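You operate a simulated robot arm through the tools that you are given. There is no shell and no other tool.

The job below is to be done with a simulated robot arm. You get a single attempt, and the scene is never put back.

TASK
Clamp the copper block in the vise between the white and green covers.
Fine: open the vise wider first, hang both covers on its jaws, wind it tight; leave the vise levers and the other blocks.

Only the result counts: the job must be done as asked and must still hold three seconds after the hand-in. Knocking over, shifting, dropping, spilling or breaking anything else fails it. A push-on lid holds only when it is set on centred and level and pressed home; a screw cap is set on level and turned clockwise until tight.

THE ROBOT
A 6-joint arm with a two-finger gripper, fixed in place. Base frame: the origin is on the floor under the middle of its stand, x ahead of it, y to its left, z up. Units: m, degrees, N and s.
It reaches about 1.572 m from its shoulder. Its first joint turns from -166.0 to 166.0 degrees. Payload 2.45 kg.
Tool frame: the origin (TCP) lies between the finger pads and is the grasp point; the fingertips stand 0.02 m ahead of it; z points along the fingers, y is the line along which they close. The gripper opens to 0.14 m; its body begins 0.168 m behind the TCP.
Orientation is told as [roll, pitch, yaw] about the base's x, y, z axes, in that order, counted from this pose: with the fingers straight down and closing along the base's y, the tool's x points along the base's -x, its y along +y and its z along -z.

THE INTERFACE
- The arm moves only by the tool nudge_tool. Its argument "series" is a list of rows, each a list of 3 entries, a list of its own where there are three numbers: the shift along the tool's x, y, z in m, then the turn, a rotation vector about the tool's x, y, z in degrees, then the gripper command, from -1 (fully open) to 1 (shut), values between in proportion. In form: [[[tx, ty, tz], [ax, ay, az], grip], ...]. A call has 1 to 20 rows; each row shifts and turns the commanded pose from where the row before left it, along the tool's axes as they then stand. Each row takes 0.2 s and may step no farther than 0.05 m and 8.6 degrees from the row before; otherwise, or with a gripper value out of range, the whole call is refused. Where a pose cannot be reached the arm comes as near as it can. A force on the tool above 90 N (or 10 N above the force at the start of the call, whichever is more), or a blocked arm, ends the call early, and 0.2 s more pass. Each finger travels about 0.045 m/s and halts on what it meets, pressing with about 20 N; the grip force reading is that of the motor and also rises with nothing between the fingers. The clock runs only during rows and for 0.2 s after the last one: add rows that do not move to give the fingers time. It gives the time, the measured TCP pose, the force on the tool (base axes), the opening and the grip force at its end, in the units of the frame above (readings bear some noise), with the torque about the TCP (base axes, N m) and any sound that the robot's microphone picked up.
- Cameras (640 x 400 px; columns grow to the right, rows downward): "scene" is fixed at [0.2198, -0.6501, 1.4551]; the picture's right is [0.87, -0.50, 0.00], its down [-0.15, -0.25, -0.96] and it looks along [0.48, 0.83, -0.29] (base axes); focal length 357 px, centre (320, 200). "wrist" rides on the gripper at [0.078, 0.011, -0.209] in the tool frame; the picture's right is [-0.14, 0.99, 0.00], its down [-0.92, -0.13, -0.37] and it looks along [-0.36, -0.05, 0.93] (tool axes); focal length 280 px, centre (320, 200).
- get_image(camera): a new picture of that camera. No time passes.
- pixel_to_xyz(camera, pixels): there is no depth. For up to 12 entries [column, row, z] of the newest picture of that camera ("zoom" is the newest enlarged one), the place [x, y] in the base frame at which the ray of that pixel passes the height z, good to about 0.002 m. No time passes.
- close_up(camera, box): a new picture of the part [left, top, right, bottom] of that camera's present view, enlarged. No time passes.
- close_job(): hands the job in; it is judged then, once.

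Leave the gripper open and the arm clear of the work at the hand-in unless told otherwise.

The tools are called after "Emit:" by a JSON object that holds its "api" and its "payload". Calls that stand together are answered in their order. nudge_tool: Moves the arm, as the interface text tells. Its arguments: {"type":"object","properties":{"series":{"type":"array","items":{"type":"array"}}},"required":["series"]} The other tools are called the same way: get_image (camera) takes a picture; pixel_to_xyz (camera, pixels) gives the place at which the rays of pixels pass given heights; close_up (camera, box) takes an enlarged picture of a part of a camera's view; close_job () hands the job in.

At the start:

```text
time_s: 0.0
tool_pos: [0.6644, -0.0231, 1.3283]
ee_rot: [0.0, 0.1, -0.1]
ft_force: [-0.3, 0.9, -0.2]
torque: [-0.01, 0.0, -0.02]
opening: 0.1401
grip_force: 0.1
```

scene: 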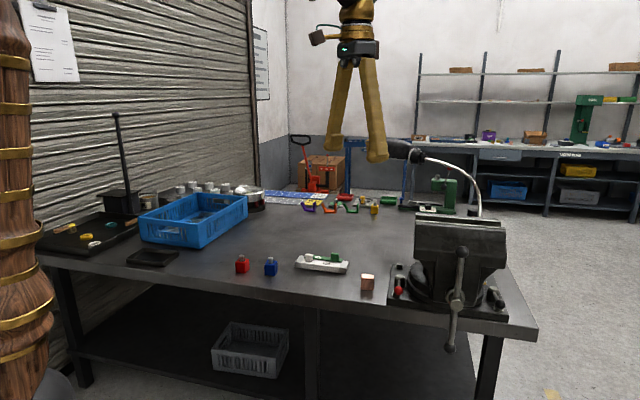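
wrist: 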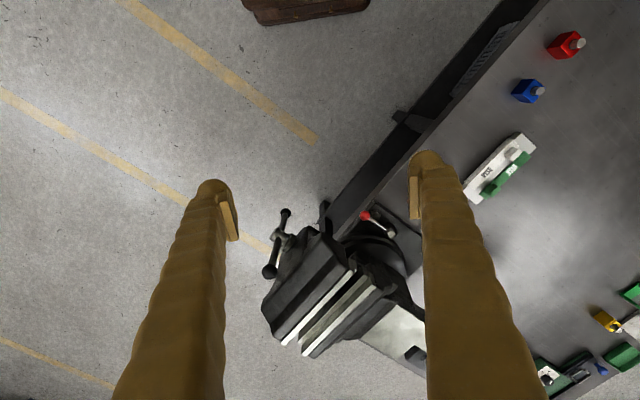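

I see the bench with a vise at the right (scene about 460,260), a copper block near (367,282), and a white/green piece near (322,262). I'll look closer at these before moving.

Emit:
{"api": "close_up", "payload": {"camera": "scene", "box": [380, 190, 540, 360]}}

Emit:
{"api": "close_up", "payload": {"camera": "scene", "box": [220, 230, 400, 310]}}

Emit:
{"api": "close_up", "payload": {"camera": "wrist", "box": [240, 180, 460, 380]}}

Emit:
{"api": "close_up", "payload": {"camera": "wrist", "box": [440, 110, 560, 220]}}

```text
2.35 times, centred on (460, 275) of scene
```

zoom: 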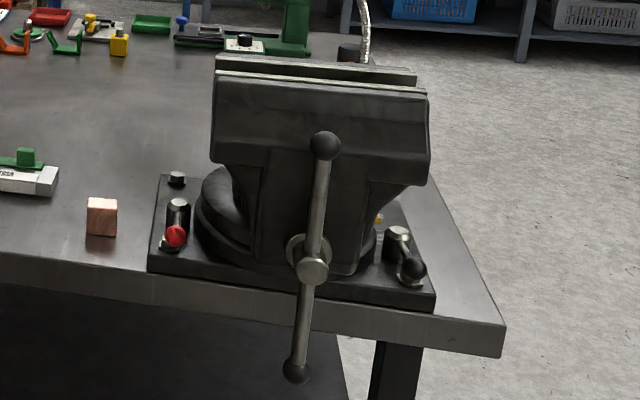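

```text
3.56 times, centred on (310, 270) of scene
```

zoom: 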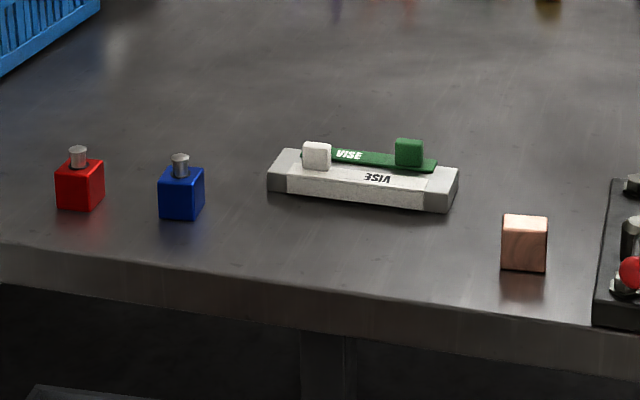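

```text
2.00 times, centred on (350, 280) of wrist
```

zoom: 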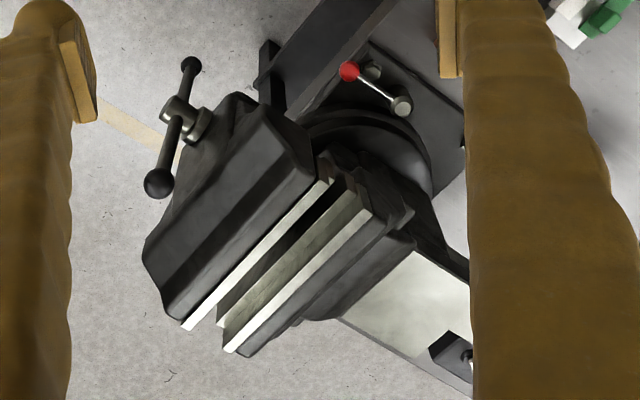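

```text
3.64 times, centred on (500, 165) of wrist
```

zoom: 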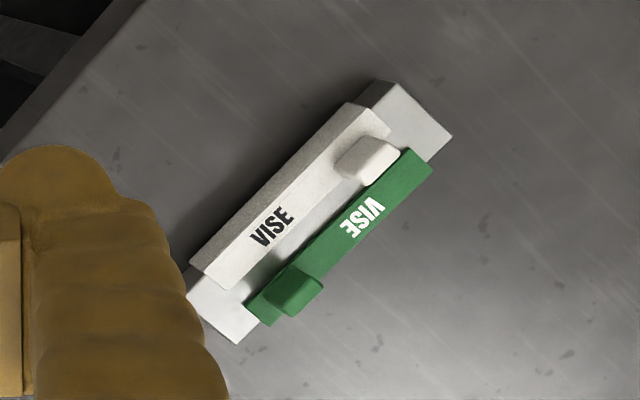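

The covers sit on a grey holder: white on the near side, green on the far side, each with a knob. To find the bench height I'll intersect rays of the same points (holder ends, block) from both cameras at several heights.

Emit:
{"api": "get_image", "payload": {"camera": "scene"}}

Emit:
{"api": "get_image", "payload": {"camera": "wrist"}}

Emit:
{"api": "pixel_to_xyz", "payload": {"camera": "scene", "pixels": [[270, 275, 0.8], [270, 275, 0.9], [270, 275, 1.0], [347, 273, 0.8], [347, 273, 0.9], [347, 273, 1.0], [416, 214, 1.0], [416, 214, 1.1], [416, 214, 1.2]]}}

Emit:
{"api": "pixel_to_xyz", "payload": {"camera": "wrist", "pixels": [[518, 98, 0.8], [518, 98, 0.9], [518, 98, 1.0], [482, 203, 0.8], [482, 203, 0.9], [482, 203, 1.0], [356, 270, 1.0], [356, 270, 1.1], [356, 270, 1.2]]}}

```text
taken
```

scene: 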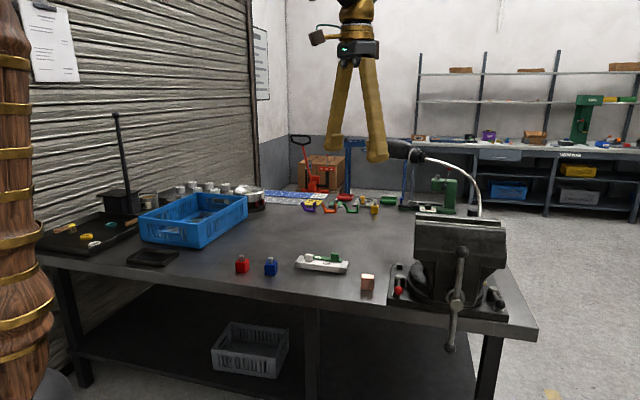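

```text
taken
```

wrist: 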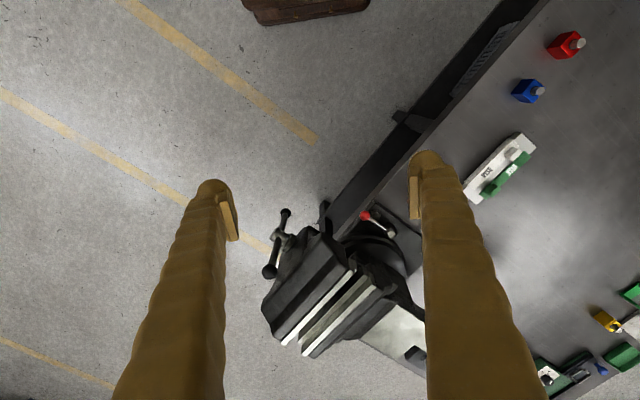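

```text
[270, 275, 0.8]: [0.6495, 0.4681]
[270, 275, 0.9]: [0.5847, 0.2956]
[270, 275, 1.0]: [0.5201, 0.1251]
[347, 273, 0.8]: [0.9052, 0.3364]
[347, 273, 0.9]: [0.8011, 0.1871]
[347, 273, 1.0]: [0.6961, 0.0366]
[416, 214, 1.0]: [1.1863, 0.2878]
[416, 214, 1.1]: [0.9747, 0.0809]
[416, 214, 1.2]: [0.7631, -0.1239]
```

```text
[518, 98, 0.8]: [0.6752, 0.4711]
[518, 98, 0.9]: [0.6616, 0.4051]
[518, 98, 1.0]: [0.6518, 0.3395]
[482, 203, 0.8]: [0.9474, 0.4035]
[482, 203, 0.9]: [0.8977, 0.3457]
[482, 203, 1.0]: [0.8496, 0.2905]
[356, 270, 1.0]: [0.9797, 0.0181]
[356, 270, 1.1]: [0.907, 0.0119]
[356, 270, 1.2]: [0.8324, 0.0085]
```

The bench top seems near z = 0.8 and the jaw tops near 1.1. I'll check the bench edge direction, the block positions and other heights with more ray crossings.

Emit:
{"api": "pixel_to_xyz", "payload": {"camera": "scene", "pixels": [[100, 268, 0.8], [200, 284, 0.8], [300, 300, 0.8], [242, 272, 0.8], [367, 291, 0.8], [367, 282, 0.82], [416, 222, 1.07], [416, 222, 1.1], [505, 228, 1.07], [505, 228, 1.1], [463, 250, 1.0], [451, 350, 0.85]]}}

Emit:
{"api": "pixel_to_xyz", "payload": {"camera": "wrist", "pixels": [[352, 270, 1.07], [352, 270, 1.1], [283, 345, 1.07], [283, 345, 1.1], [286, 212, 1.0], [286, 212, 0.9], [269, 272, 1.0], [269, 272, 0.9], [372, 283, 1.07], [304, 356, 1.07]]}}

```text
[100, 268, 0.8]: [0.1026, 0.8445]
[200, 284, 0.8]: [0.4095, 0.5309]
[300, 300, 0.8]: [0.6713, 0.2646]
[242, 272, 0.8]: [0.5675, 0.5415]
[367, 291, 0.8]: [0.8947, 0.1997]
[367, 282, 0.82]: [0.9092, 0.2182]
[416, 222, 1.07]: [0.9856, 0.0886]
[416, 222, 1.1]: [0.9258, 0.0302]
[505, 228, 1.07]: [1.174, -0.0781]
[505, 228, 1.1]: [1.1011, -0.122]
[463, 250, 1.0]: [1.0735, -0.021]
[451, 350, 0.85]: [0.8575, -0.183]
```

```text
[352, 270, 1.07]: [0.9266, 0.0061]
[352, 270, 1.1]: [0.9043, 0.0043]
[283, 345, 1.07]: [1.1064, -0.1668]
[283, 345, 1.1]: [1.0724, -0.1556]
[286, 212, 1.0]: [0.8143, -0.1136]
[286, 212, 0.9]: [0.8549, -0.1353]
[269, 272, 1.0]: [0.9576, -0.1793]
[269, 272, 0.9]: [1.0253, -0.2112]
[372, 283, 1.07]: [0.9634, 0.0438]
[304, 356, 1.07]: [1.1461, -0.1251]
```

Ray crossings give: bench rotated about 45°, jaw tops near z 1.11, handle bar vertical with balls at about (0.897,-0.150,1.093) and (0.888,-0.154,0.818), spindle axis along (-0.7,-0.7). Next I move up a bit and yaw 45° so that the picture aligns with the vise, staying well clear of everything.

Emit:
{"api": "nudge_tool", "payload": {"series": [[[0, 0, -0.05], [0, 0, 8], -1], [[0, 0, -0.05], [0, 0, 8], -1], [[0, 0, -0.05], [0, 0, 8], -1], [[0, 0, 0], [0, 0, 8], -1], [[0, 0, 0], [0, 0, 8], -1], [[0, 0, 0], [0, 0, 5], -1], [[0, 0, 0], [0, 0, 0], -1]]}}

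Emit:
{"api": "get_image", "payload": {"camera": "wrist"}}

Emit:
{"api": "get_image", "payload": {"camera": "scene"}}

```text
time_s: 1.6
tool_pos: [0.666, -0.0235, 1.479]
ee_rot: [0.1, 0.0, -45.1]
ft_force: [0.3, -0.8, 0.9]
torque: [-0.01, 0.01, 0.01]
opening: 0.1399
grip_force: 0.0
```

```text
taken
```

wrist: 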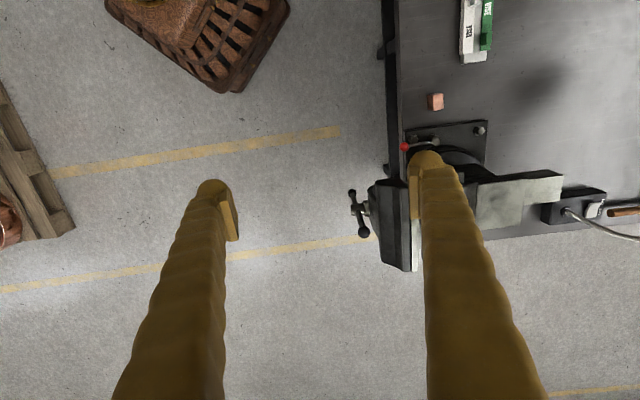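

```text
taken
```

scene: 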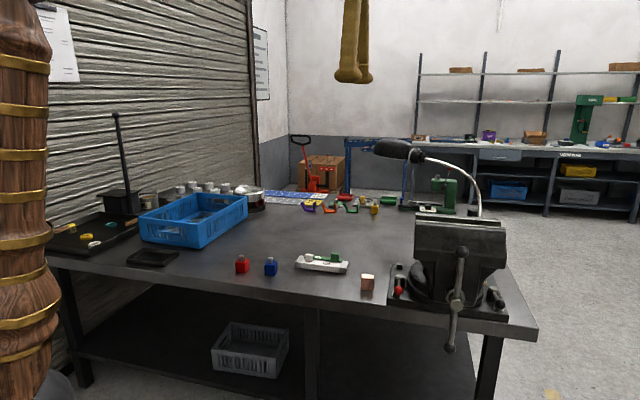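

Now the tool's y runs into the bench (perpendicular to the jaws). The vise is at the right of the picture; I shift 0.2 m along tool +y, high above everything, to see it between the fingers.

Emit:
{"api": "nudge_tool", "payload": {"series": [[[0, 0.05, 0], [0, 0, 0], -1], [[0, 0.05, 0], [0, 0, 0], -1], [[0, 0.05, 0], [0, 0, 0], -1], [[0, 0.05, 0], [0, 0, 0], -1], [[0, 0, 0], [0, 0, 0], -1]]}}

Emit:
{"api": "get_image", "payload": {"camera": "wrist"}}

Emit:
{"api": "close_up", "payload": {"camera": "wrist", "box": [200, 60, 420, 280]}}

```text
time_s: 2.8
tool_pos: [0.8057, 0.1177, 1.478]
ee_rot: [-0.1, 0.0, -44.9]
ft_force: [-0.3, 0.2, -0.2]
torque: [0.0, -0.01, -0.01]
opening: 0.1402
grip_force: 0.0
```

```text
taken
```

wrist: 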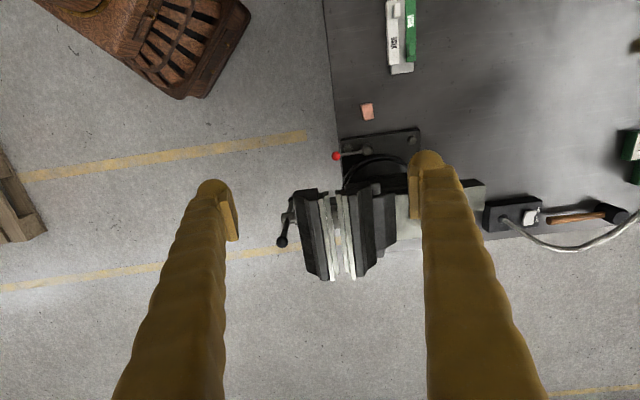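

```text
1.82 times, centred on (310, 170) of wrist
```

zoom: 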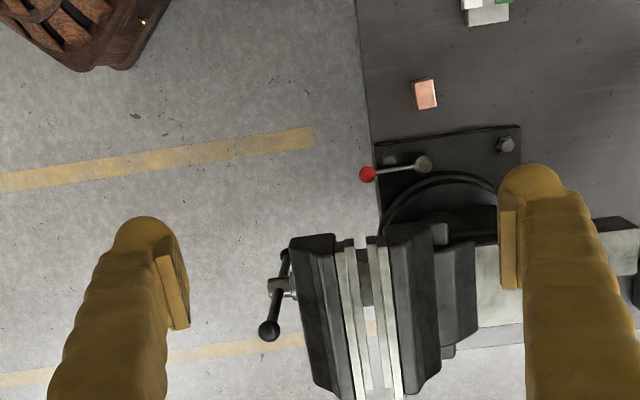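

From above I see the vise jaws (columns 300-385), the red-knob lever, the copper block (367,111) and the covers at (400,30). Next I move the camera over the covers (away from the lamp) to inspect them.

Emit:
{"api": "nudge_tool", "payload": {"series": [[[0.042, 0.021, 0.015], [0, 0, 0], -1], [[0.042, 0.021, 0.015], [0, 0, 0], -1], [[0.042, 0.021, 0.015], [0, 0, 0], -1], [[0.042, 0.021, 0.015], [0, 0, 0], -1], [[0.042, 0.021, 0.015], [0, 0, 0], -1], [[0.042, 0.021, 0.015], [0, 0, 0], -1], [[0.042, 0.021, 0.015], [0, 0, 0], -1], [[0.042, 0.021, 0.015], [0, 0, 0], -1], [[0.042, 0.021, 0.015], [0, 0, 0], -1], [[0.042, 0.021, 0.015], [0, 0, 0], -1], [[0, 0, 0], [0, 0, 0], -1]]}}

Emit:
{"api": "get_image", "payload": {"camera": "wrist"}}

Emit:
{"api": "close_up", "payload": {"camera": "wrist", "box": [260, 120, 400, 280]}}

```text
time_s: 5.2
tool_pos: [0.6581, 0.5656, 1.3277]
ee_rot: [0.1, 0.0, -45.0]
ft_force: [0.5, -0.1, 1.3]
torque: [-0.03, 0.02, 0.02]
opening: 0.14
grip_force: 0.1
```

```text
taken
```

wrist: 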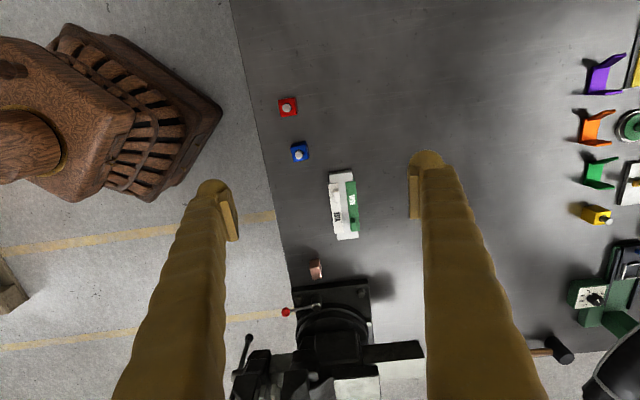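

```text
2.50 times, centred on (330, 200) of wrist
```

zoom: 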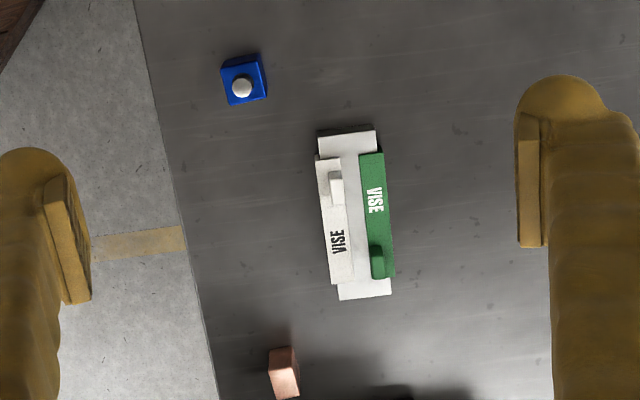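

The holder with covers is at (343,206), the copper block at (316,270), and the lamp head is far in the back right. Let me get their coordinates before moving down for a closer look.

Emit:
{"api": "pixel_to_xyz", "payload": {"camera": "zoom", "pixels": [[318, 133, 0.83], [376, 133, 0.83], [340, 299, 0.83], [391, 293, 0.83], [337, 175, 0.86], [377, 248, 0.86], [282, 348, 0.84], [285, 395, 0.8], [243, 88, 0.85], [135, 0, 0.8], [215, 400, 0.8]]}}

Emit:
{"api": "close_up", "payload": {"camera": "scene", "box": [285, 240, 360, 290]}}

Emit:
{"api": "pixel_to_xyz", "payload": {"camera": "zoom", "pixels": [[320, 200, 0.85]]}}

```text
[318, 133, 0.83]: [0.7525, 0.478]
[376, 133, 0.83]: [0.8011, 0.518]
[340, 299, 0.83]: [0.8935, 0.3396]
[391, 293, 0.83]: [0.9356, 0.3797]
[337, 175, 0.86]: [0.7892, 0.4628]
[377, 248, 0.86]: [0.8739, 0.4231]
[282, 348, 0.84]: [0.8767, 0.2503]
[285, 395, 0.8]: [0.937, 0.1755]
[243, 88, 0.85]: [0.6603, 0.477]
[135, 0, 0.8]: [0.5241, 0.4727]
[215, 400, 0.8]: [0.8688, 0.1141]
```

```text
8.00 times, centred on (322, 265) of scene
```

zoom: 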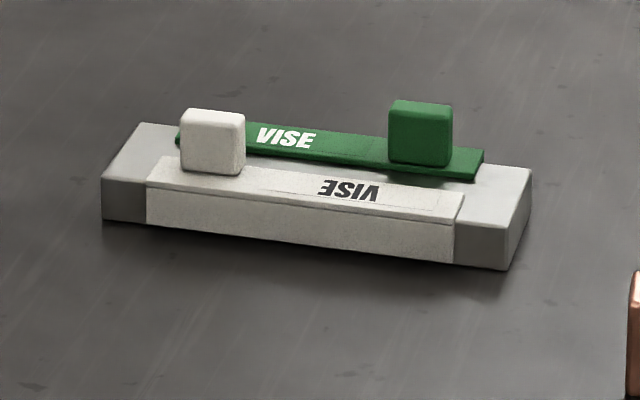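

```text
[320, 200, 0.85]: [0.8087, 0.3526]
```

The close-up shows the covers clearly: each an angle piece (top plate + hanging face) with a cube knob. White's face hangs on the front side, so it suits the rear jaw; green's face hangs at the back, suiting the front jaw. I go lower for a detailed wrist view, still 0.2 m above the holder.

Emit:
{"api": "nudge_tool", "payload": {"series": [[[-0.022, 0.006, 0.0413], [0, 0, 0], -1], [[-0.022, 0.006, 0.0413], [0, 0, 0], -1], [[-0.022, 0.006, 0.0413], [0, 0, 0], -1], [[-0.022, 0.006, 0.0413], [0, 0, 0], -1], [[-0.022, 0.006, 0.0413], [0, 0, 0], -1], [[-0.022, 0.006, 0.0413], [0, 0, 0], -1], [[0, 0, 0], [0, 0, 0], -1]]}}

Emit:
{"api": "get_image", "payload": {"camera": "wrist"}}

Emit:
{"api": "close_up", "payload": {"camera": "wrist", "box": [240, 100, 420, 290]}}

Emit:
{"api": "get_image", "payload": {"camera": "scene"}}

```text
time_s: 6.8
tool_pos: [0.7752, 0.4957, 1.0808]
ee_rot: [0.0, -0.1, -45.0]
ft_force: [0.3, -0.9, 0.3]
torque: [0.0, -0.02, -0.01]
opening: 0.1403
grip_force: 0.1
```

```text
taken
```

wrist: 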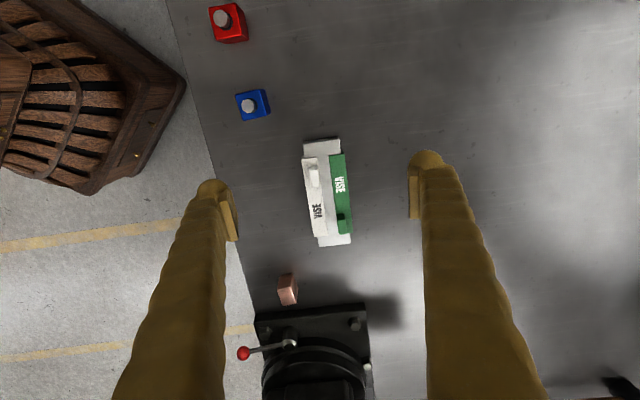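

```text
2.11 times, centred on (330, 195) of wrist
```

zoom: 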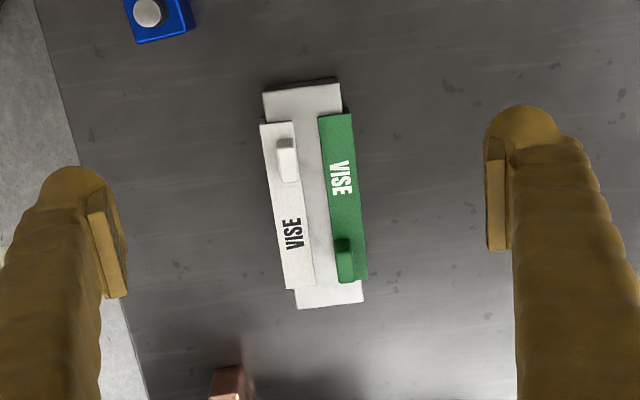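

```text
taken
```

scene: 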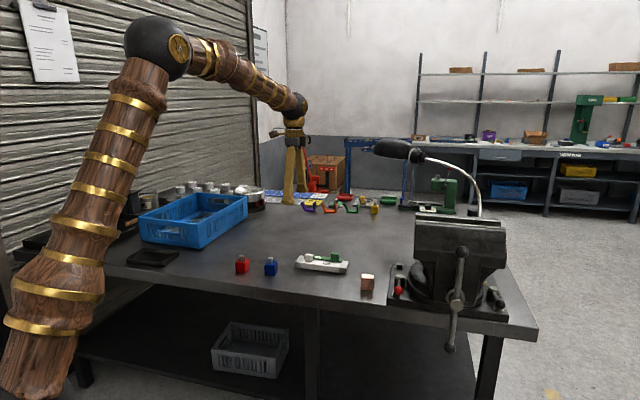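

The wrist close-up shows the holder corners. I'll triangulate holder corners, knobs and block from both cameras to get precise heights.

Emit:
{"api": "pixel_to_xyz", "payload": {"camera": "scene", "pixels": [[294.75, 262.5, 0.8], [294.75, 262.5, 0.85], [299.5, 255.25, 0.8], [299.5, 255.25, 0.85], [345.4, 268.1, 0.8], [345.4, 268.1, 0.85], [348.25, 261.25, 0.8], [348.25, 261.25, 0.85], [308.5, 256, 0.85], [308.5, 256, 0.9], [374.5, 255.5, 0.85]]}}

Emit:
{"api": "close_up", "payload": {"camera": "wrist", "box": [290, 130, 370, 255]}}

```text
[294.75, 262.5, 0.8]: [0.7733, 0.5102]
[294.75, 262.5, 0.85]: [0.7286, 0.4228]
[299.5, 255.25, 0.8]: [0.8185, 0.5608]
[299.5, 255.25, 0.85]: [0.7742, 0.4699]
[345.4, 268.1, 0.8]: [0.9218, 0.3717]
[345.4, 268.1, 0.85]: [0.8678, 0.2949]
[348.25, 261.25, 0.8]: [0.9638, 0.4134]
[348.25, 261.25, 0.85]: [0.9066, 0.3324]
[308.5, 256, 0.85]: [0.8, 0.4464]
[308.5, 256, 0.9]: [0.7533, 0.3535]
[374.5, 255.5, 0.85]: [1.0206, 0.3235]
```

```text
3.20 times, centred on (330, 192) of wrist
```

zoom: 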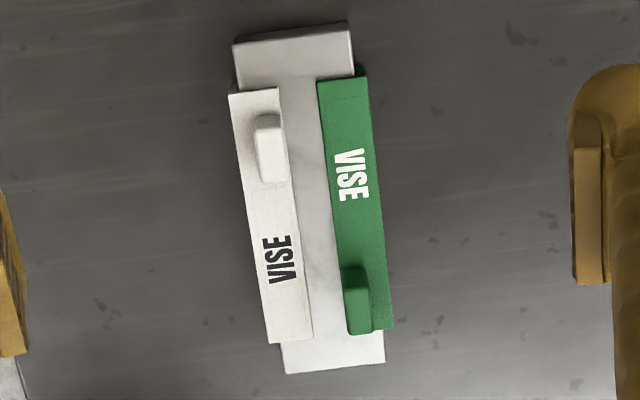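

Emit:
{"api": "pixel_to_xyz", "payload": {"camera": "zoom", "pixels": [[233, 44, 0.8], [233, 44, 0.85], [351, 30, 0.8], [351, 30, 0.85], [285, 372, 0.8], [285, 372, 0.85], [384, 362, 0.8], [384, 362, 0.85], [268, 116, 0.85], [268, 116, 0.9], [356, 300, 0.85], [356, 300, 0.9]]}}

```text
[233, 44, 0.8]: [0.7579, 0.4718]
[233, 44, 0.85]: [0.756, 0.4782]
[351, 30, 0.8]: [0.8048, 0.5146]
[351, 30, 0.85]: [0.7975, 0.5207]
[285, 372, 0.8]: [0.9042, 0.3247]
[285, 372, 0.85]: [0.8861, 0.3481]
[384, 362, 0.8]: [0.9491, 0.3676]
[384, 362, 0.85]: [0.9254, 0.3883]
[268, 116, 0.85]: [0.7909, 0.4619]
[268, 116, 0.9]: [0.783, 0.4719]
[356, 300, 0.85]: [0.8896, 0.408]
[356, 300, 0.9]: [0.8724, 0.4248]
```

Triangulation: holder top z ≈ 0.822, bench ≈ 0.80, holder exactly at -45°. The "knobs" are tabs, thin (≈13 mm) across the jaw direction, ≈28 mm along it. Next I rise, go over to above the vise and look into the jaw gap from z = 1.25 (jaw tops about 1.11).

Emit:
{"api": "nudge_tool", "payload": {"series": [[[0, 0, -0.05], [0, 0, 0], -1], [[0, 0, -0.05], [0, 0, 0], -1], [[0, 0, -0.05], [0, 0, 0], -1], [[0, 0, -0.05], [0, 0, 0], -1], [[0, 0, -0.05], [0, 0, 0], -1], [[-0.0401, -0.0193, 0], [0, 0, 0], -1], [[-0.0401, -0.0193, 0], [0, 0, 0], -1], [[-0.0401, -0.0193, 0], [0, 0, 0], -1], [[-0.0401, -0.0193, 0], [0, 0, 0], -1], [[-0.0401, -0.0193, 0], [0, 0, 0], -1], [[-0.0401, -0.0193, 0], [0, 0, 0], -1], [[-0.0401, -0.0193, 0], [0, 0, 0], -1], [[-0.0401, -0.0193, 0], [0, 0, 0], -1], [[-0.0401, -0.0193, 0], [0, 0, 0], -1], [[-0.0401, -0.0193, 0], [0, 0, 0], -1], [[-0.0401, -0.0193, 0], [0, 0, 0], -1], [[-0.0401, -0.0193, 0], [0, 0, 0], -1], [[0, 0, 0.03], [0, 0, 0], -1], [[0, 0, 0], [0, 0, 0], -1]]}}

Emit:
{"api": "get_image", "payload": {"camera": "wrist"}}

Emit:
{"api": "close_up", "payload": {"camera": "wrist", "box": [220, 80, 420, 320]}}

Emit:
{"api": "get_image", "payload": {"camera": "scene"}}

```text
time_s: 10.8
tool_pos: [0.9517, -0.0077, 1.3]
ee_rot: [0.0, 0.0, -44.9]
ft_force: [0.4, 0.1, -1.0]
torque: [0.02, 0.01, -0.05]
opening: 0.1399
grip_force: 0.0
```

```text
taken
```

wrist: 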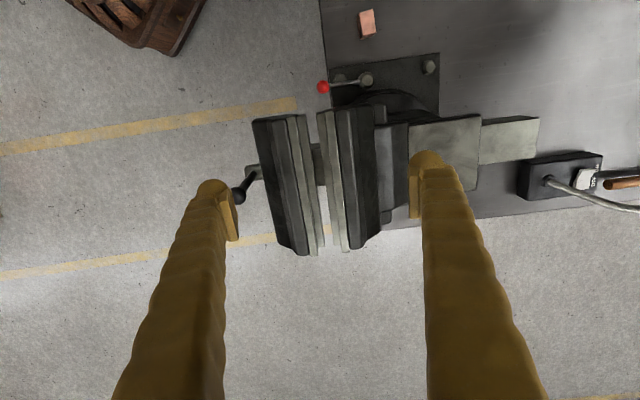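

```text
1.67 times, centred on (320, 200) of wrist
```

zoom: 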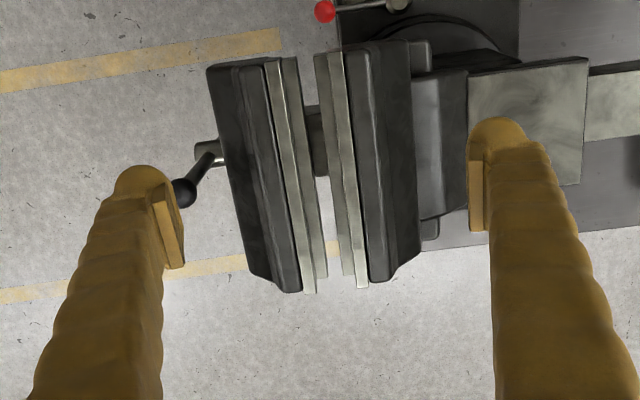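

```text
taken
```

scene: 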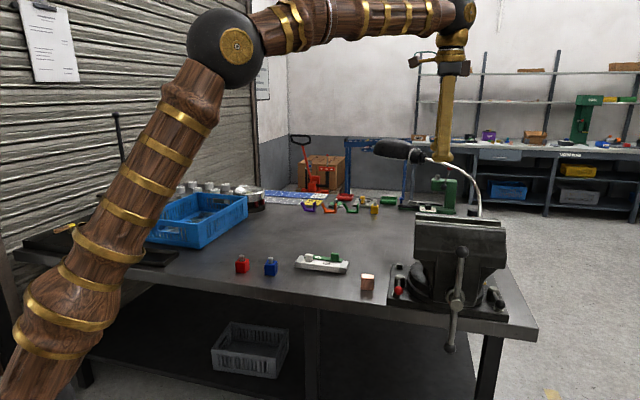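

The gap is visible between the jaws (columns 300-330), with a dark slide piece below it near (318,165). I zoom in to see how deep that slide lies and measure the gap.

Emit:
{"api": "close_up", "payload": {"camera": "wrist", "box": [275, 95, 375, 195]}}

Emit:
{"api": "close_up", "payload": {"camera": "wrist", "box": [270, 170, 370, 270]}}

```text
4.00 times, centred on (325, 145) of wrist
```

zoom: 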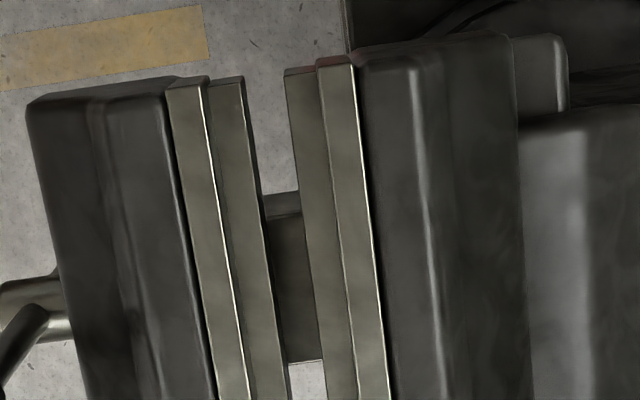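

```text
4.00 times, centred on (320, 220) of wrist
```

zoom: 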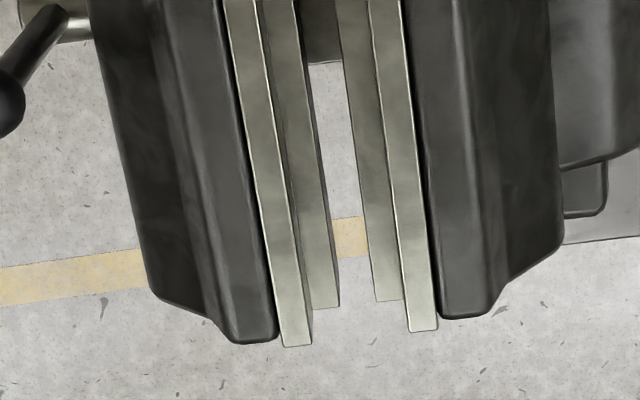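

The jaw plates have a step: a lower ledge (inner strips) roughly 25 mm below the jaw tops, so the block can rest on those ledges behind the cover faces. I measure the strips and get a scene close-up of the jaw tops to fix the heights.

Emit:
{"api": "pixel_to_xyz", "payload": {"camera": "zoom", "pixels": [[281, 346, 1.11], [312, 344, 1.11], [408, 331, 1.11], [437, 330, 1.11], [312, 308, 1.085], [339, 305, 1.085], [376, 300, 1.085], [398, 300, 1.085]]}}

Emit:
{"api": "close_up", "payload": {"camera": "scene", "box": [405, 195, 515, 265]}}

Emit:
{"api": "close_up", "payload": {"camera": "wrist", "box": [275, 95, 375, 195]}}

Emit:
{"api": "pixel_to_xyz", "payload": {"camera": "zoom", "pixels": [[166, 88, 1.11], [207, 82, 1.11], [318, 64, 1.11], [356, 57, 1.11], [243, 80, 1.085], [287, 72, 1.085], [209, 84, 1.085], [318, 68, 1.085], [166, 88, 1.1], [318, 64, 1.1]]}}

```text
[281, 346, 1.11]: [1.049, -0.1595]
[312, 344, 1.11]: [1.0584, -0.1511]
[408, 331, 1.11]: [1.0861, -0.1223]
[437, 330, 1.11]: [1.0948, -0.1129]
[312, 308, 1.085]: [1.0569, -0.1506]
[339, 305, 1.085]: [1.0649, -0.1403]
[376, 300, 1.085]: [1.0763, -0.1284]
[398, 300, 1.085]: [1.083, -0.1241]
```

```text
5.71 times, centred on (460, 230) of scene
```

zoom: 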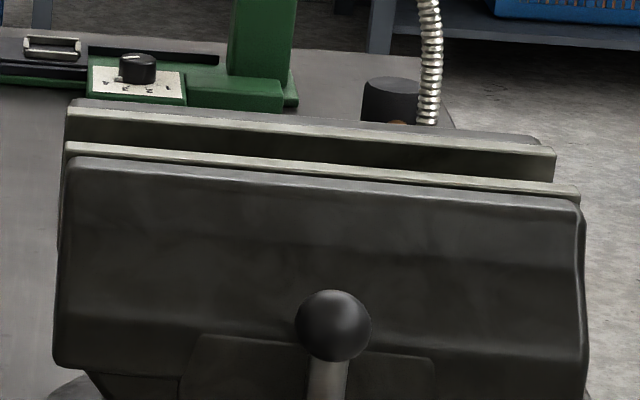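

```text
4.00 times, centred on (325, 145) of wrist
```

zoom: 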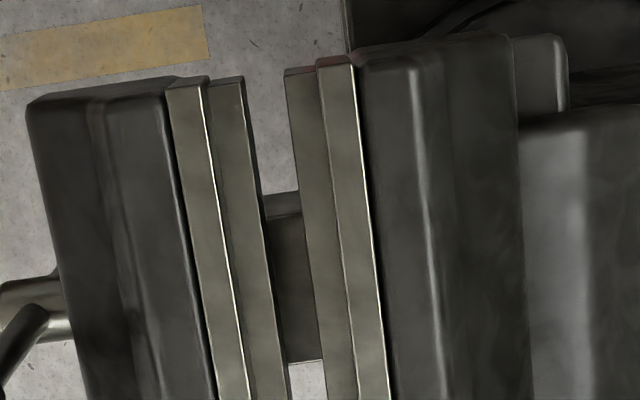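

```text
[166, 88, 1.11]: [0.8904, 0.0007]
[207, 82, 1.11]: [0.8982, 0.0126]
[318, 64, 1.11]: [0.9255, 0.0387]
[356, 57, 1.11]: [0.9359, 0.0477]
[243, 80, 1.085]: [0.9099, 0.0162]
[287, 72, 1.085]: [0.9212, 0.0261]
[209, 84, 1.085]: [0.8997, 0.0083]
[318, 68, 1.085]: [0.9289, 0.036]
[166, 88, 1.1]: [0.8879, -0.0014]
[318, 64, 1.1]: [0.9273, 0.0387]
```

Gap now ≈ 39 mm at the jaw tops, ledges ≈ 11-12 mm wide. I'll cross scene rays with wrist rays at jaw corners for the exact jaw-top height.

Emit:
{"api": "close_up", "payload": {"camera": "scene", "box": [410, 205, 450, 235]}}

Emit:
{"api": "close_up", "payload": {"camera": "scene", "box": [480, 205, 520, 235]}}

Emit:
{"api": "pixel_to_xyz", "payload": {"camera": "scene", "pixels": [[415.5, 220.0, 1.09], [415.5, 220.0, 1.12], [415.5, 222.2, 1.09], [415.5, 222.2, 1.12], [505.5, 227.7, 1.09], [505.5, 227.7, 1.12], [415.5, 215.6, 1.09], [415.5, 215.6, 1.12], [501.1, 222.5, 1.09], [501.1, 222.5, 1.12]]}}

Emit:
{"api": "pixel_to_xyz", "payload": {"camera": "wrist", "pixels": [[295.5, 115.5, 1.09], [295.5, 115.5, 1.12], [285.25, 117, 1.09], [285.25, 117, 1.12], [318, 256, 1.09], [318, 256, 1.12], [323.25, 111, 1.09], [323.25, 111, 1.12], [342, 252.75, 1.09], [342, 252.75, 1.12]]}}

```text
13.33 times, centred on (430, 220) of scene
```

zoom: 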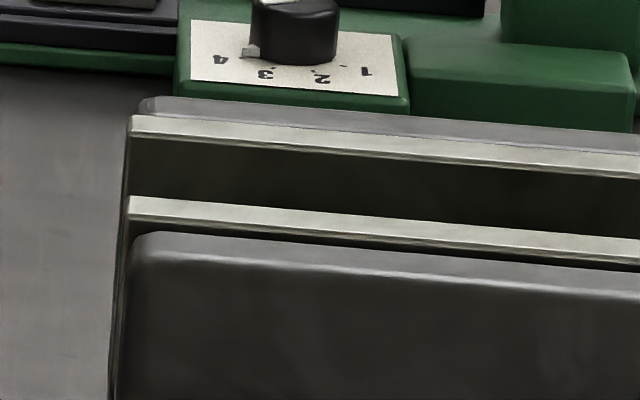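

```text
13.33 times, centred on (500, 220) of scene
```

zoom: 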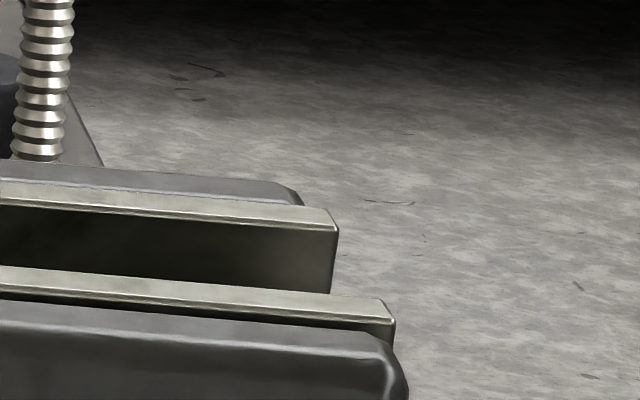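

```text
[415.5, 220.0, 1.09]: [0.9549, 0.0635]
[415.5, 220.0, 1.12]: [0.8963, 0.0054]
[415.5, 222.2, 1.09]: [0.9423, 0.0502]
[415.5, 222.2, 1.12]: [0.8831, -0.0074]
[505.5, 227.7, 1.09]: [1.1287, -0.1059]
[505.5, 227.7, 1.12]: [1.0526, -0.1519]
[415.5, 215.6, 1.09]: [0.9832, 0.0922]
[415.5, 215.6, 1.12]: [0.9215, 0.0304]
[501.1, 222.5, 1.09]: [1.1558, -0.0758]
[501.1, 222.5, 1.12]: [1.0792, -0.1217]
```

```text
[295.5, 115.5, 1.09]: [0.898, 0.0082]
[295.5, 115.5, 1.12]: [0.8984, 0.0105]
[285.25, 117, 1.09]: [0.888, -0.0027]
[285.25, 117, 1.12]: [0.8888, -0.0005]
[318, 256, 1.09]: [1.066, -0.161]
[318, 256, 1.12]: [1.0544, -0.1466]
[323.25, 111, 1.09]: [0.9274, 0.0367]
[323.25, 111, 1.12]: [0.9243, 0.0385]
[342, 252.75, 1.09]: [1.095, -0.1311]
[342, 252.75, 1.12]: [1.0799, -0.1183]
```

Jaw tops are at z ≈ 1.118, jaw centre along the bench at a ≈ 0.7385 (a along the jaws, b into the bench), gap ≈ 38 mm. Next: I back the tool out in front of the vise at z = 1.3, then tilt it 90° so the fingers point horizontally along the spindle axis.

Emit:
{"api": "nudge_tool", "payload": {"series": [[[-0.0078, -0.0465, 0], [0, 0, 0], -1], [[-0.0078, -0.0465, 0], [0, 0, 0], -1], [[-0.0078, -0.0465, 0], [0, 0, 0], -1], [[-0.0078, -0.0465, 0], [0, 0, 0], -1], [[-0.0078, -0.0465, 0], [0, 0, 0], -1], [[-0.0078, -0.0465, 0], [0, 0, 0], -1], [[-0.0078, -0.0465, 0], [0, 0, 0], -1], [[-0.0078, -0.0465, 0], [0, 0, 0], -1], [[0, 0, 0], [0, 0, 0], -1]]}}

Emit:
{"api": "nudge_tool", "payload": {"series": [[[0, 0, 0], [-7.5, 0, 0], -1], [[0, 0, 0], [-7.5, 0, 0], -1], [[0, 0, 0], [-7.5, 0, 0], -1], [[0, 0, 0], [-7.5, 0, 0], -1], [[0, 0, 0], [-7.5, 0, 0], -1], [[0, 0, 0], [-7.5, 0, 0], -1], [[0, 0, 0], [0, 0, 0], -1]]}}

Emit:
{"api": "get_image", "payload": {"camera": "scene"}}

Emit:
{"api": "get_image", "payload": {"camera": "wrist"}}

```text
time_s: 12.8
tool_pos: [0.734, -0.3156, 1.3006]
ee_rot: [0.0, 0.0, -45.0]
ft_force: [-0.2, -0.1, -0.1]
torque: [-0.01, 0.02, -0.02]
opening: 0.1402
grip_force: 0.1
```

```text
time_s: 14.4
tool_pos: [0.7332, -0.3141, 1.2995]
ee_rot: [45.1, 0.0, -45.1]
ft_force: [-0.4, 0.9, -0.1]
torque: [0.0, 0.02, -0.01]
opening: 0.1402
grip_force: 0.0
```

```text
taken
```

scene: 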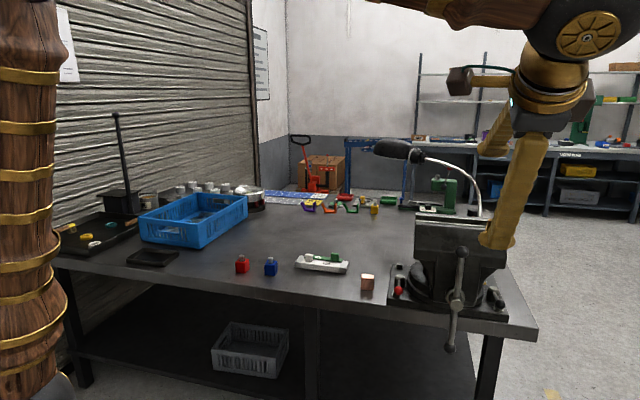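

```text
taken
```

wrist: 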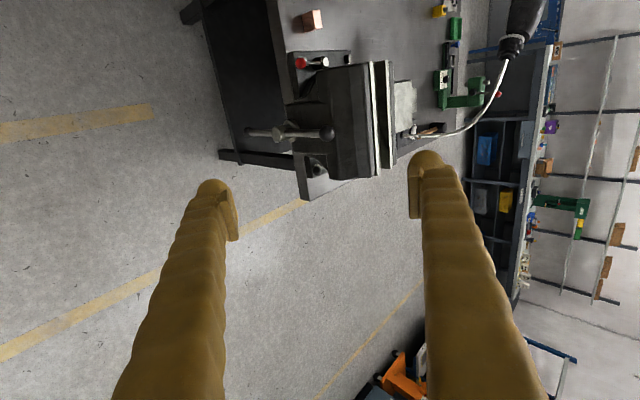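

The tilt works fine, TCP in place. I continue the remaining 45°.

Emit:
{"api": "nudge_tool", "payload": {"series": [[[0, 0, 0], [-7.5, 0, 0], -1], [[0, 0, 0], [-7.5, 0, 0], -1], [[0, 0, 0], [-7.5, 0, 0], -1], [[0, 0, 0], [-7.5, 0, 0], -1], [[0, 0, 0], [-7.5, 0, 0], -1], [[0, 0, 0], [-7.5, 0, 0], -1], [[0, 0, 0], [0, 0, 0], -1]]}}

Emit:
{"api": "get_image", "payload": {"camera": "scene"}}

Emit:
{"api": "get_image", "payload": {"camera": "wrist"}}

```text
time_s: 16.0
tool_pos: [0.7334, -0.3165, 1.3003]
ee_rot: [90.1, 0.0, -45.0]
ft_force: [-0.2, 0.1, 0.7]
torque: [-0.02, 0.02, 0.01]
opening: 0.1399
grip_force: 0.0
```

```text
taken
```

scene: 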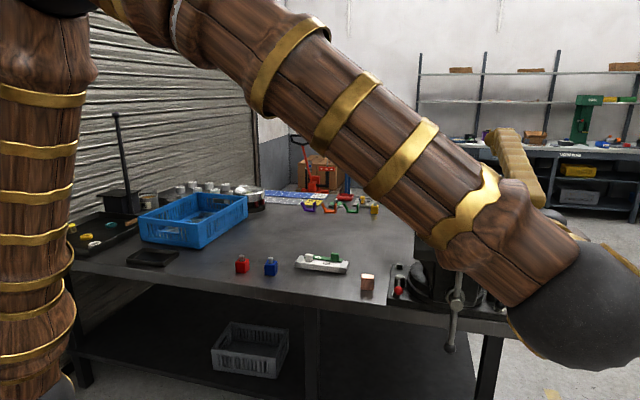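

```text
taken
```

wrist: 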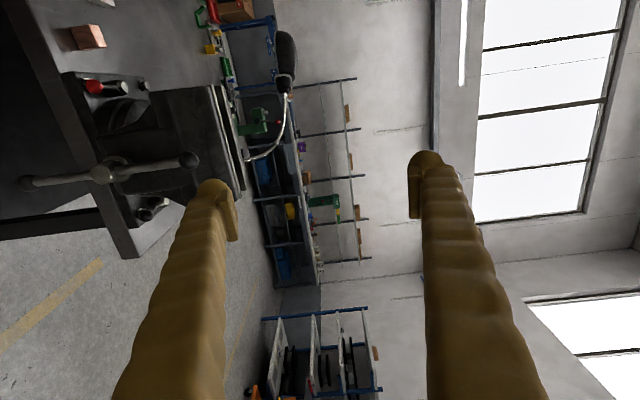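

Tool is now horizontal, pointing at the vise; in the wrist picture (up = right) the hub is at (105,172), upper ball (188,160), lower ball (27,183). I cross these with the scene rays for the handle's exact place.

Emit:
{"api": "close_up", "payload": {"camera": "wrist", "box": [0, 70, 260, 260]}}

Emit:
{"api": "pixel_to_xyz", "payload": {"camera": "scene", "pixels": [[462.3, 251.9, 1.08], [462.3, 251.9, 1.09], [462.3, 251.9, 1.1], [450.2, 347.3, 0.81], [450.2, 347.3, 0.82], [456.6, 304.8, 0.95], [456.6, 304.8, 0.96]]}}

Emit:
{"api": "pixel_to_xyz", "payload": {"camera": "wrist", "pixels": [[188, 160, 1.08], [188, 160, 1.09], [188, 160, 1.1], [27, 183, 0.81], [27, 183, 0.82], [105, 172, 0.95], [105, 172, 0.96]]}}

```text
2.11 times, centred on (130, 165) of wrist
```

zoom: 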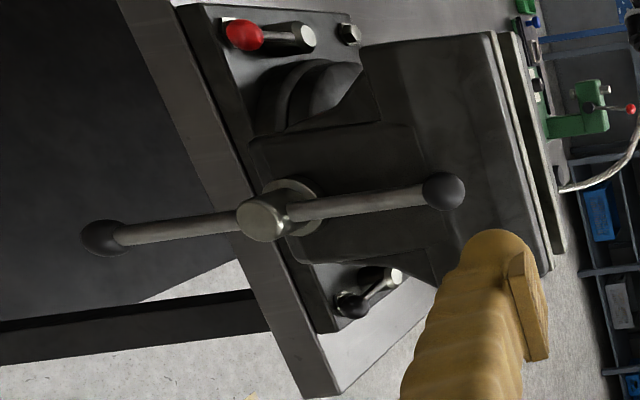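

```text
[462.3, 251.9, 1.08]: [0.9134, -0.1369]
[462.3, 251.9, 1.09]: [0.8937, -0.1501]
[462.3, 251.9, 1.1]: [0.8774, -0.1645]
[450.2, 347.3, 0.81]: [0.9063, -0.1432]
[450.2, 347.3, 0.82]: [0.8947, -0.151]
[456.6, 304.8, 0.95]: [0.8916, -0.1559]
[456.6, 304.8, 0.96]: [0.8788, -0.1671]
```

```text
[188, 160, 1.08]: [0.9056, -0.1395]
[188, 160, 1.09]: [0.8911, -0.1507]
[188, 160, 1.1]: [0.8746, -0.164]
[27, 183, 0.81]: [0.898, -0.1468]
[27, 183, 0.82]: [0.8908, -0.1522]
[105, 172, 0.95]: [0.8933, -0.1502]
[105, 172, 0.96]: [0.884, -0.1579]
```

The handle: axis at a ≈ 0.737, z ≈ 0.953, bar plane b ≈ 0.525, half length 0.137; jaw front is at b ≈ 0.577. I'll crank with the closed fingers as a pin: first close the gripper and lower to z = 1.043 slightly right of the bar, staying well in front of it (b ≈ 0.295).

Emit:
{"api": "nudge_tool", "payload": {"series": [[[-0.0093, -0.0428, 0], [0, 0, 0], 1], [[-0.0093, -0.0428, 0], [0, 0, 0], 1], [[-0.0093, -0.0428, 0], [0, 0, 0], 1], [[-0.0093, -0.0428, 0], [0, 0, 0], 1], [[-0.0093, -0.0428, 0], [0, 0, 0], 1], [[-0.0093, -0.0428, 0], [0, 0, 0], 1], [[0, 0, 0], [0, 0, 0], 1], [[0, 0, 0], [0, 0, 0], 1], [[0, 0, 0], [0, 0, 0], 1]]}}

Emit:
{"api": "get_image", "payload": {"camera": "wrist"}}

Emit:
{"api": "get_image", "payload": {"camera": "scene"}}

```text
time_s: 18.0
tool_pos: [0.7723, -0.3557, 1.0424]
ee_rot: [90.1, 0.0, -45.0]
ft_force: [-0.1, -1.2, 0.2]
torque: [0.05, -0.01, 0.01]
opening: 0.0
grip_force: 20.0
```

```text
taken
```

wrist: 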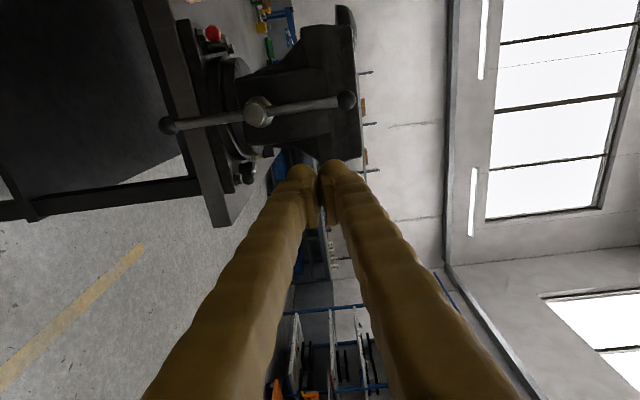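

```text
taken
```

scene: 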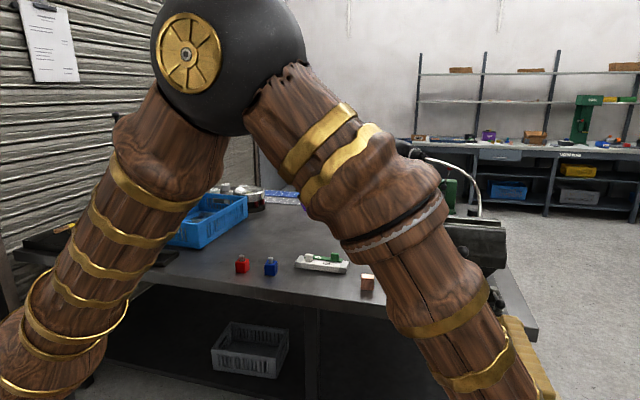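

Fingers closed make a pin about 54 mm (vertical) wide at the tip; a refit of the handle gives axis a ≈ 0.737, z ≈ 0.9535, bar plane b ≈ 0.523. Now I push the pin forward beside the bar's upper half (right side) to b ≈ 0.523, leaving ~3 cm to the jaw front.

Emit:
{"api": "nudge_tool", "payload": {"series": [[[0, 0, 0.0457], [0, 0, 0], 1], [[0, 0, 0.0457], [0, 0, 0], 1], [[0, 0, 0.0457], [0, 0, 0], 1], [[0, 0, 0.0457], [0, 0, 0], 1], [[0, 0, 0.0457], [0, 0, 0], 1], [[0, 0, 0], [0, 0, 0], 1]]}}

Emit:
{"api": "get_image", "payload": {"camera": "wrist"}}

Emit:
{"api": "get_image", "payload": {"camera": "scene"}}

```text
time_s: 19.4
tool_pos: [0.9344, -0.1934, 1.0438]
ee_rot: [90.0, 0.0, -44.9]
ft_force: [-0.1, -1.2, 0.3]
torque: [0.01, -0.02, -0.01]
opening: 0.0
grip_force: 20.4
```

```text
taken
```

wrist: 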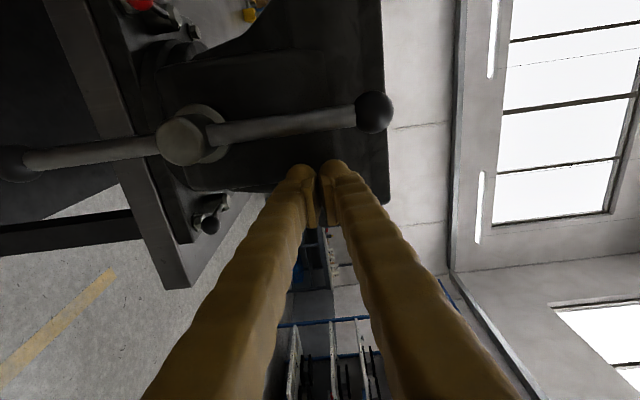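

```text
taken
```

scene: 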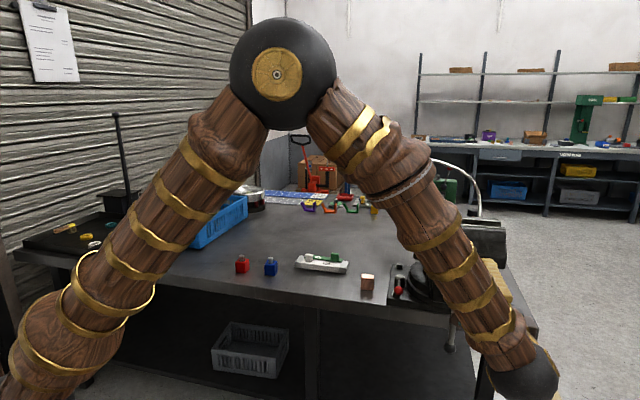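

The pin sits right of the bar's upper half, between hub and ball, with TCP at b = 0.524, z = 1.044. Now I touch the bar and turn it counterclockwise (opening) about 80° as a test, watching the force.

Emit:
{"api": "nudge_tool", "payload": {"series": [[[0.0295, 0.0005, 0], [0, 0, 0], 1], [[0.0326, 0.0048, 0], [0, 0, 0], 1], [[0.0323, -0.0066, 0], [0, 0, 0], 1], [[0.028, -0.0172, 0], [0, 0, 0], 1], [[0.0205, -0.0258, 0], [0, 0, 0], 1], [[0, 0, 0], [0, 0, 0], 1]]}}

Emit:
{"api": "get_image", "payload": {"camera": "wrist"}}

```text
time_s: 20.8
tool_pos: [0.8323, -0.0915, 0.999]
ee_rot: [90.0, -0.1, -44.9]
ft_force: [-0.8, -0.4, -0.4]
torque: [0.01, 0.0, -0.01]
opening: 0.0
grip_force: 28.7
```

```text
taken
```

wrist: 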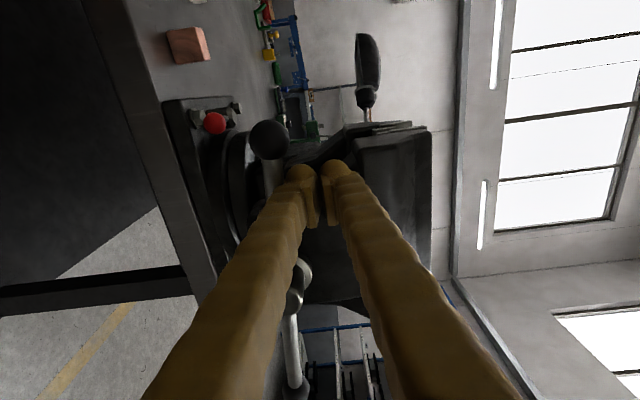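

The bar turned freely about 85° (ball now at left, force ≈ 0). I continue the circle to complete one full turn and then look.

Emit:
{"api": "nudge_tool", "payload": {"series": [[[0.0104, -0.0313, 0], [0, 0, 0], 1], [[-0.0009, -0.0329, 0], [0, 0, 0], 1], [[-0.0121, -0.0307, 0], [0, 0, 0], 1], [[-0.0218, -0.0246, 0], [0, 0, 0], 1], [[-0.029, -0.0157, 0], [0, 0, 0], 1], [[-0.0326, -0.0048, 0], [0, 0, 0], 1], [[-0.0323, 0.0066, 0], [0, 0, 0], 1], [[-0.028, 0.0172, 0], [0, 0, 0], 1], [[-0.0205, 0.0258, 0], [0, 0, 0], 1], [[-0.0104, 0.0313, 0], [0, 0, 0], 1], [[0.0009, 0.0329, 0], [0, 0, 0], 1], [[0.0121, 0.0307, 0], [0, 0, 0], 1], [[0.0218, 0.0246, 0], [0, 0, 0], 1], [[0.029, 0.0157, 0], [0, 0, 0], 1], [[0, 0, 0], [0, 0, 0], 1]]}}

Emit:
{"api": "get_image", "payload": {"camera": "wrist"}}

Emit:
{"api": "get_image", "payload": {"camera": "scene"}}

```text
time_s: 24.0
tool_pos: [0.9134, -0.1727, 1.0455]
ee_rot: [89.9, 0.0, -45.0]
ft_force: [-0.5, -2.3, 0.3]
torque: [0.06, 0.01, 0.04]
opening: 0.0
grip_force: 29.6
```

```text
taken
```

wrist: 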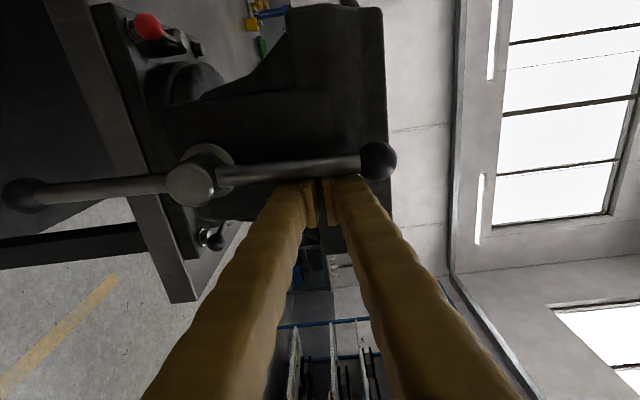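

```text
taken
```

scene: 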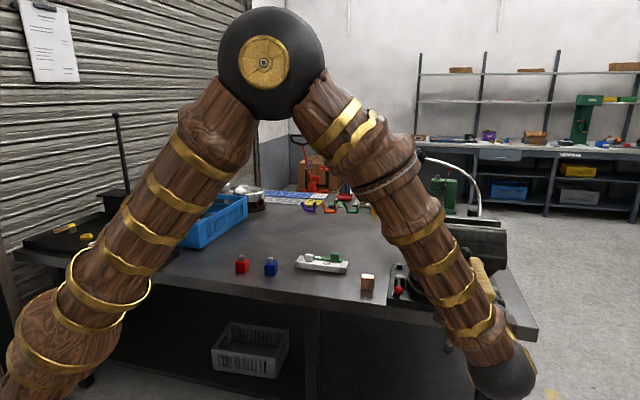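

One full turn done; the handle is vertical again and the front jaw seems to have come out about 6 mm. I do a second counterclockwise turn, easing the pin back by ~5 mm with it.

Emit:
{"api": "nudge_tool", "payload": {"series": [[[0.0326, 0.0048, -0.0003], [0, 0, 0], 1], [[0.0323, -0.0066, -0.0003], [0, 0, 0], 1], [[0.028, -0.0172, -0.0003], [0, 0, 0], 1], [[0.0205, -0.0258, -0.0003], [0, 0, 0], 1], [[0.0104, -0.0313, -0.0003], [0, 0, 0], 1], [[-0.0009, -0.0329, -0.0003], [0, 0, 0], 1], [[-0.0121, -0.0307, -0.0003], [0, 0, 0], 1], [[-0.0218, -0.0246, -0.0003], [0, 0, 0], 1], [[-0.029, -0.0157, -0.0003], [0, 0, 0], 1], [[-0.0326, -0.0048, -0.0003], [0, 0, 0], 1], [[-0.0323, 0.0066, -0.0003], [0, 0, 0], 1], [[-0.028, 0.0172, -0.0003], [0, 0, 0], 1], [[-0.0205, 0.0258, -0.0003], [0, 0, 0], 1], [[-0.0104, 0.0313, -0.0003], [0, 0, 0], 1], [[0.0009, 0.0329, -0.0003], [0, 0, 0], 1], [[0.0121, 0.0307, -0.0003], [0, 0, 0], 1], [[0.0218, 0.0246, -0.0003], [0, 0, 0], 1], [[0.029, 0.0157, -0.0003], [0, 0, 0], 1], [[0, 0, 0], [0, 0, 0], 1]]}}

Emit:
{"api": "get_image", "payload": {"camera": "wrist"}}

```text
time_s: 28.0
tool_pos: [0.911, -0.1749, 1.0432]
ee_rot: [90.0, 0.0, -45.0]
ft_force: [-0.3, -2.5, 1.7]
torque: [0.03, -0.01, -0.01]
opening: 0.0
grip_force: 29.7
```

```text
taken
```

wrist: 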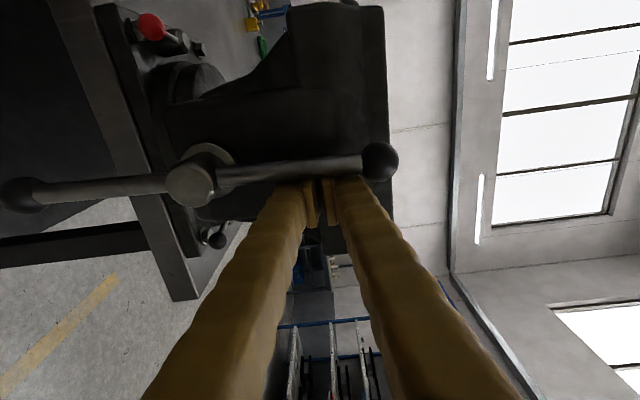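

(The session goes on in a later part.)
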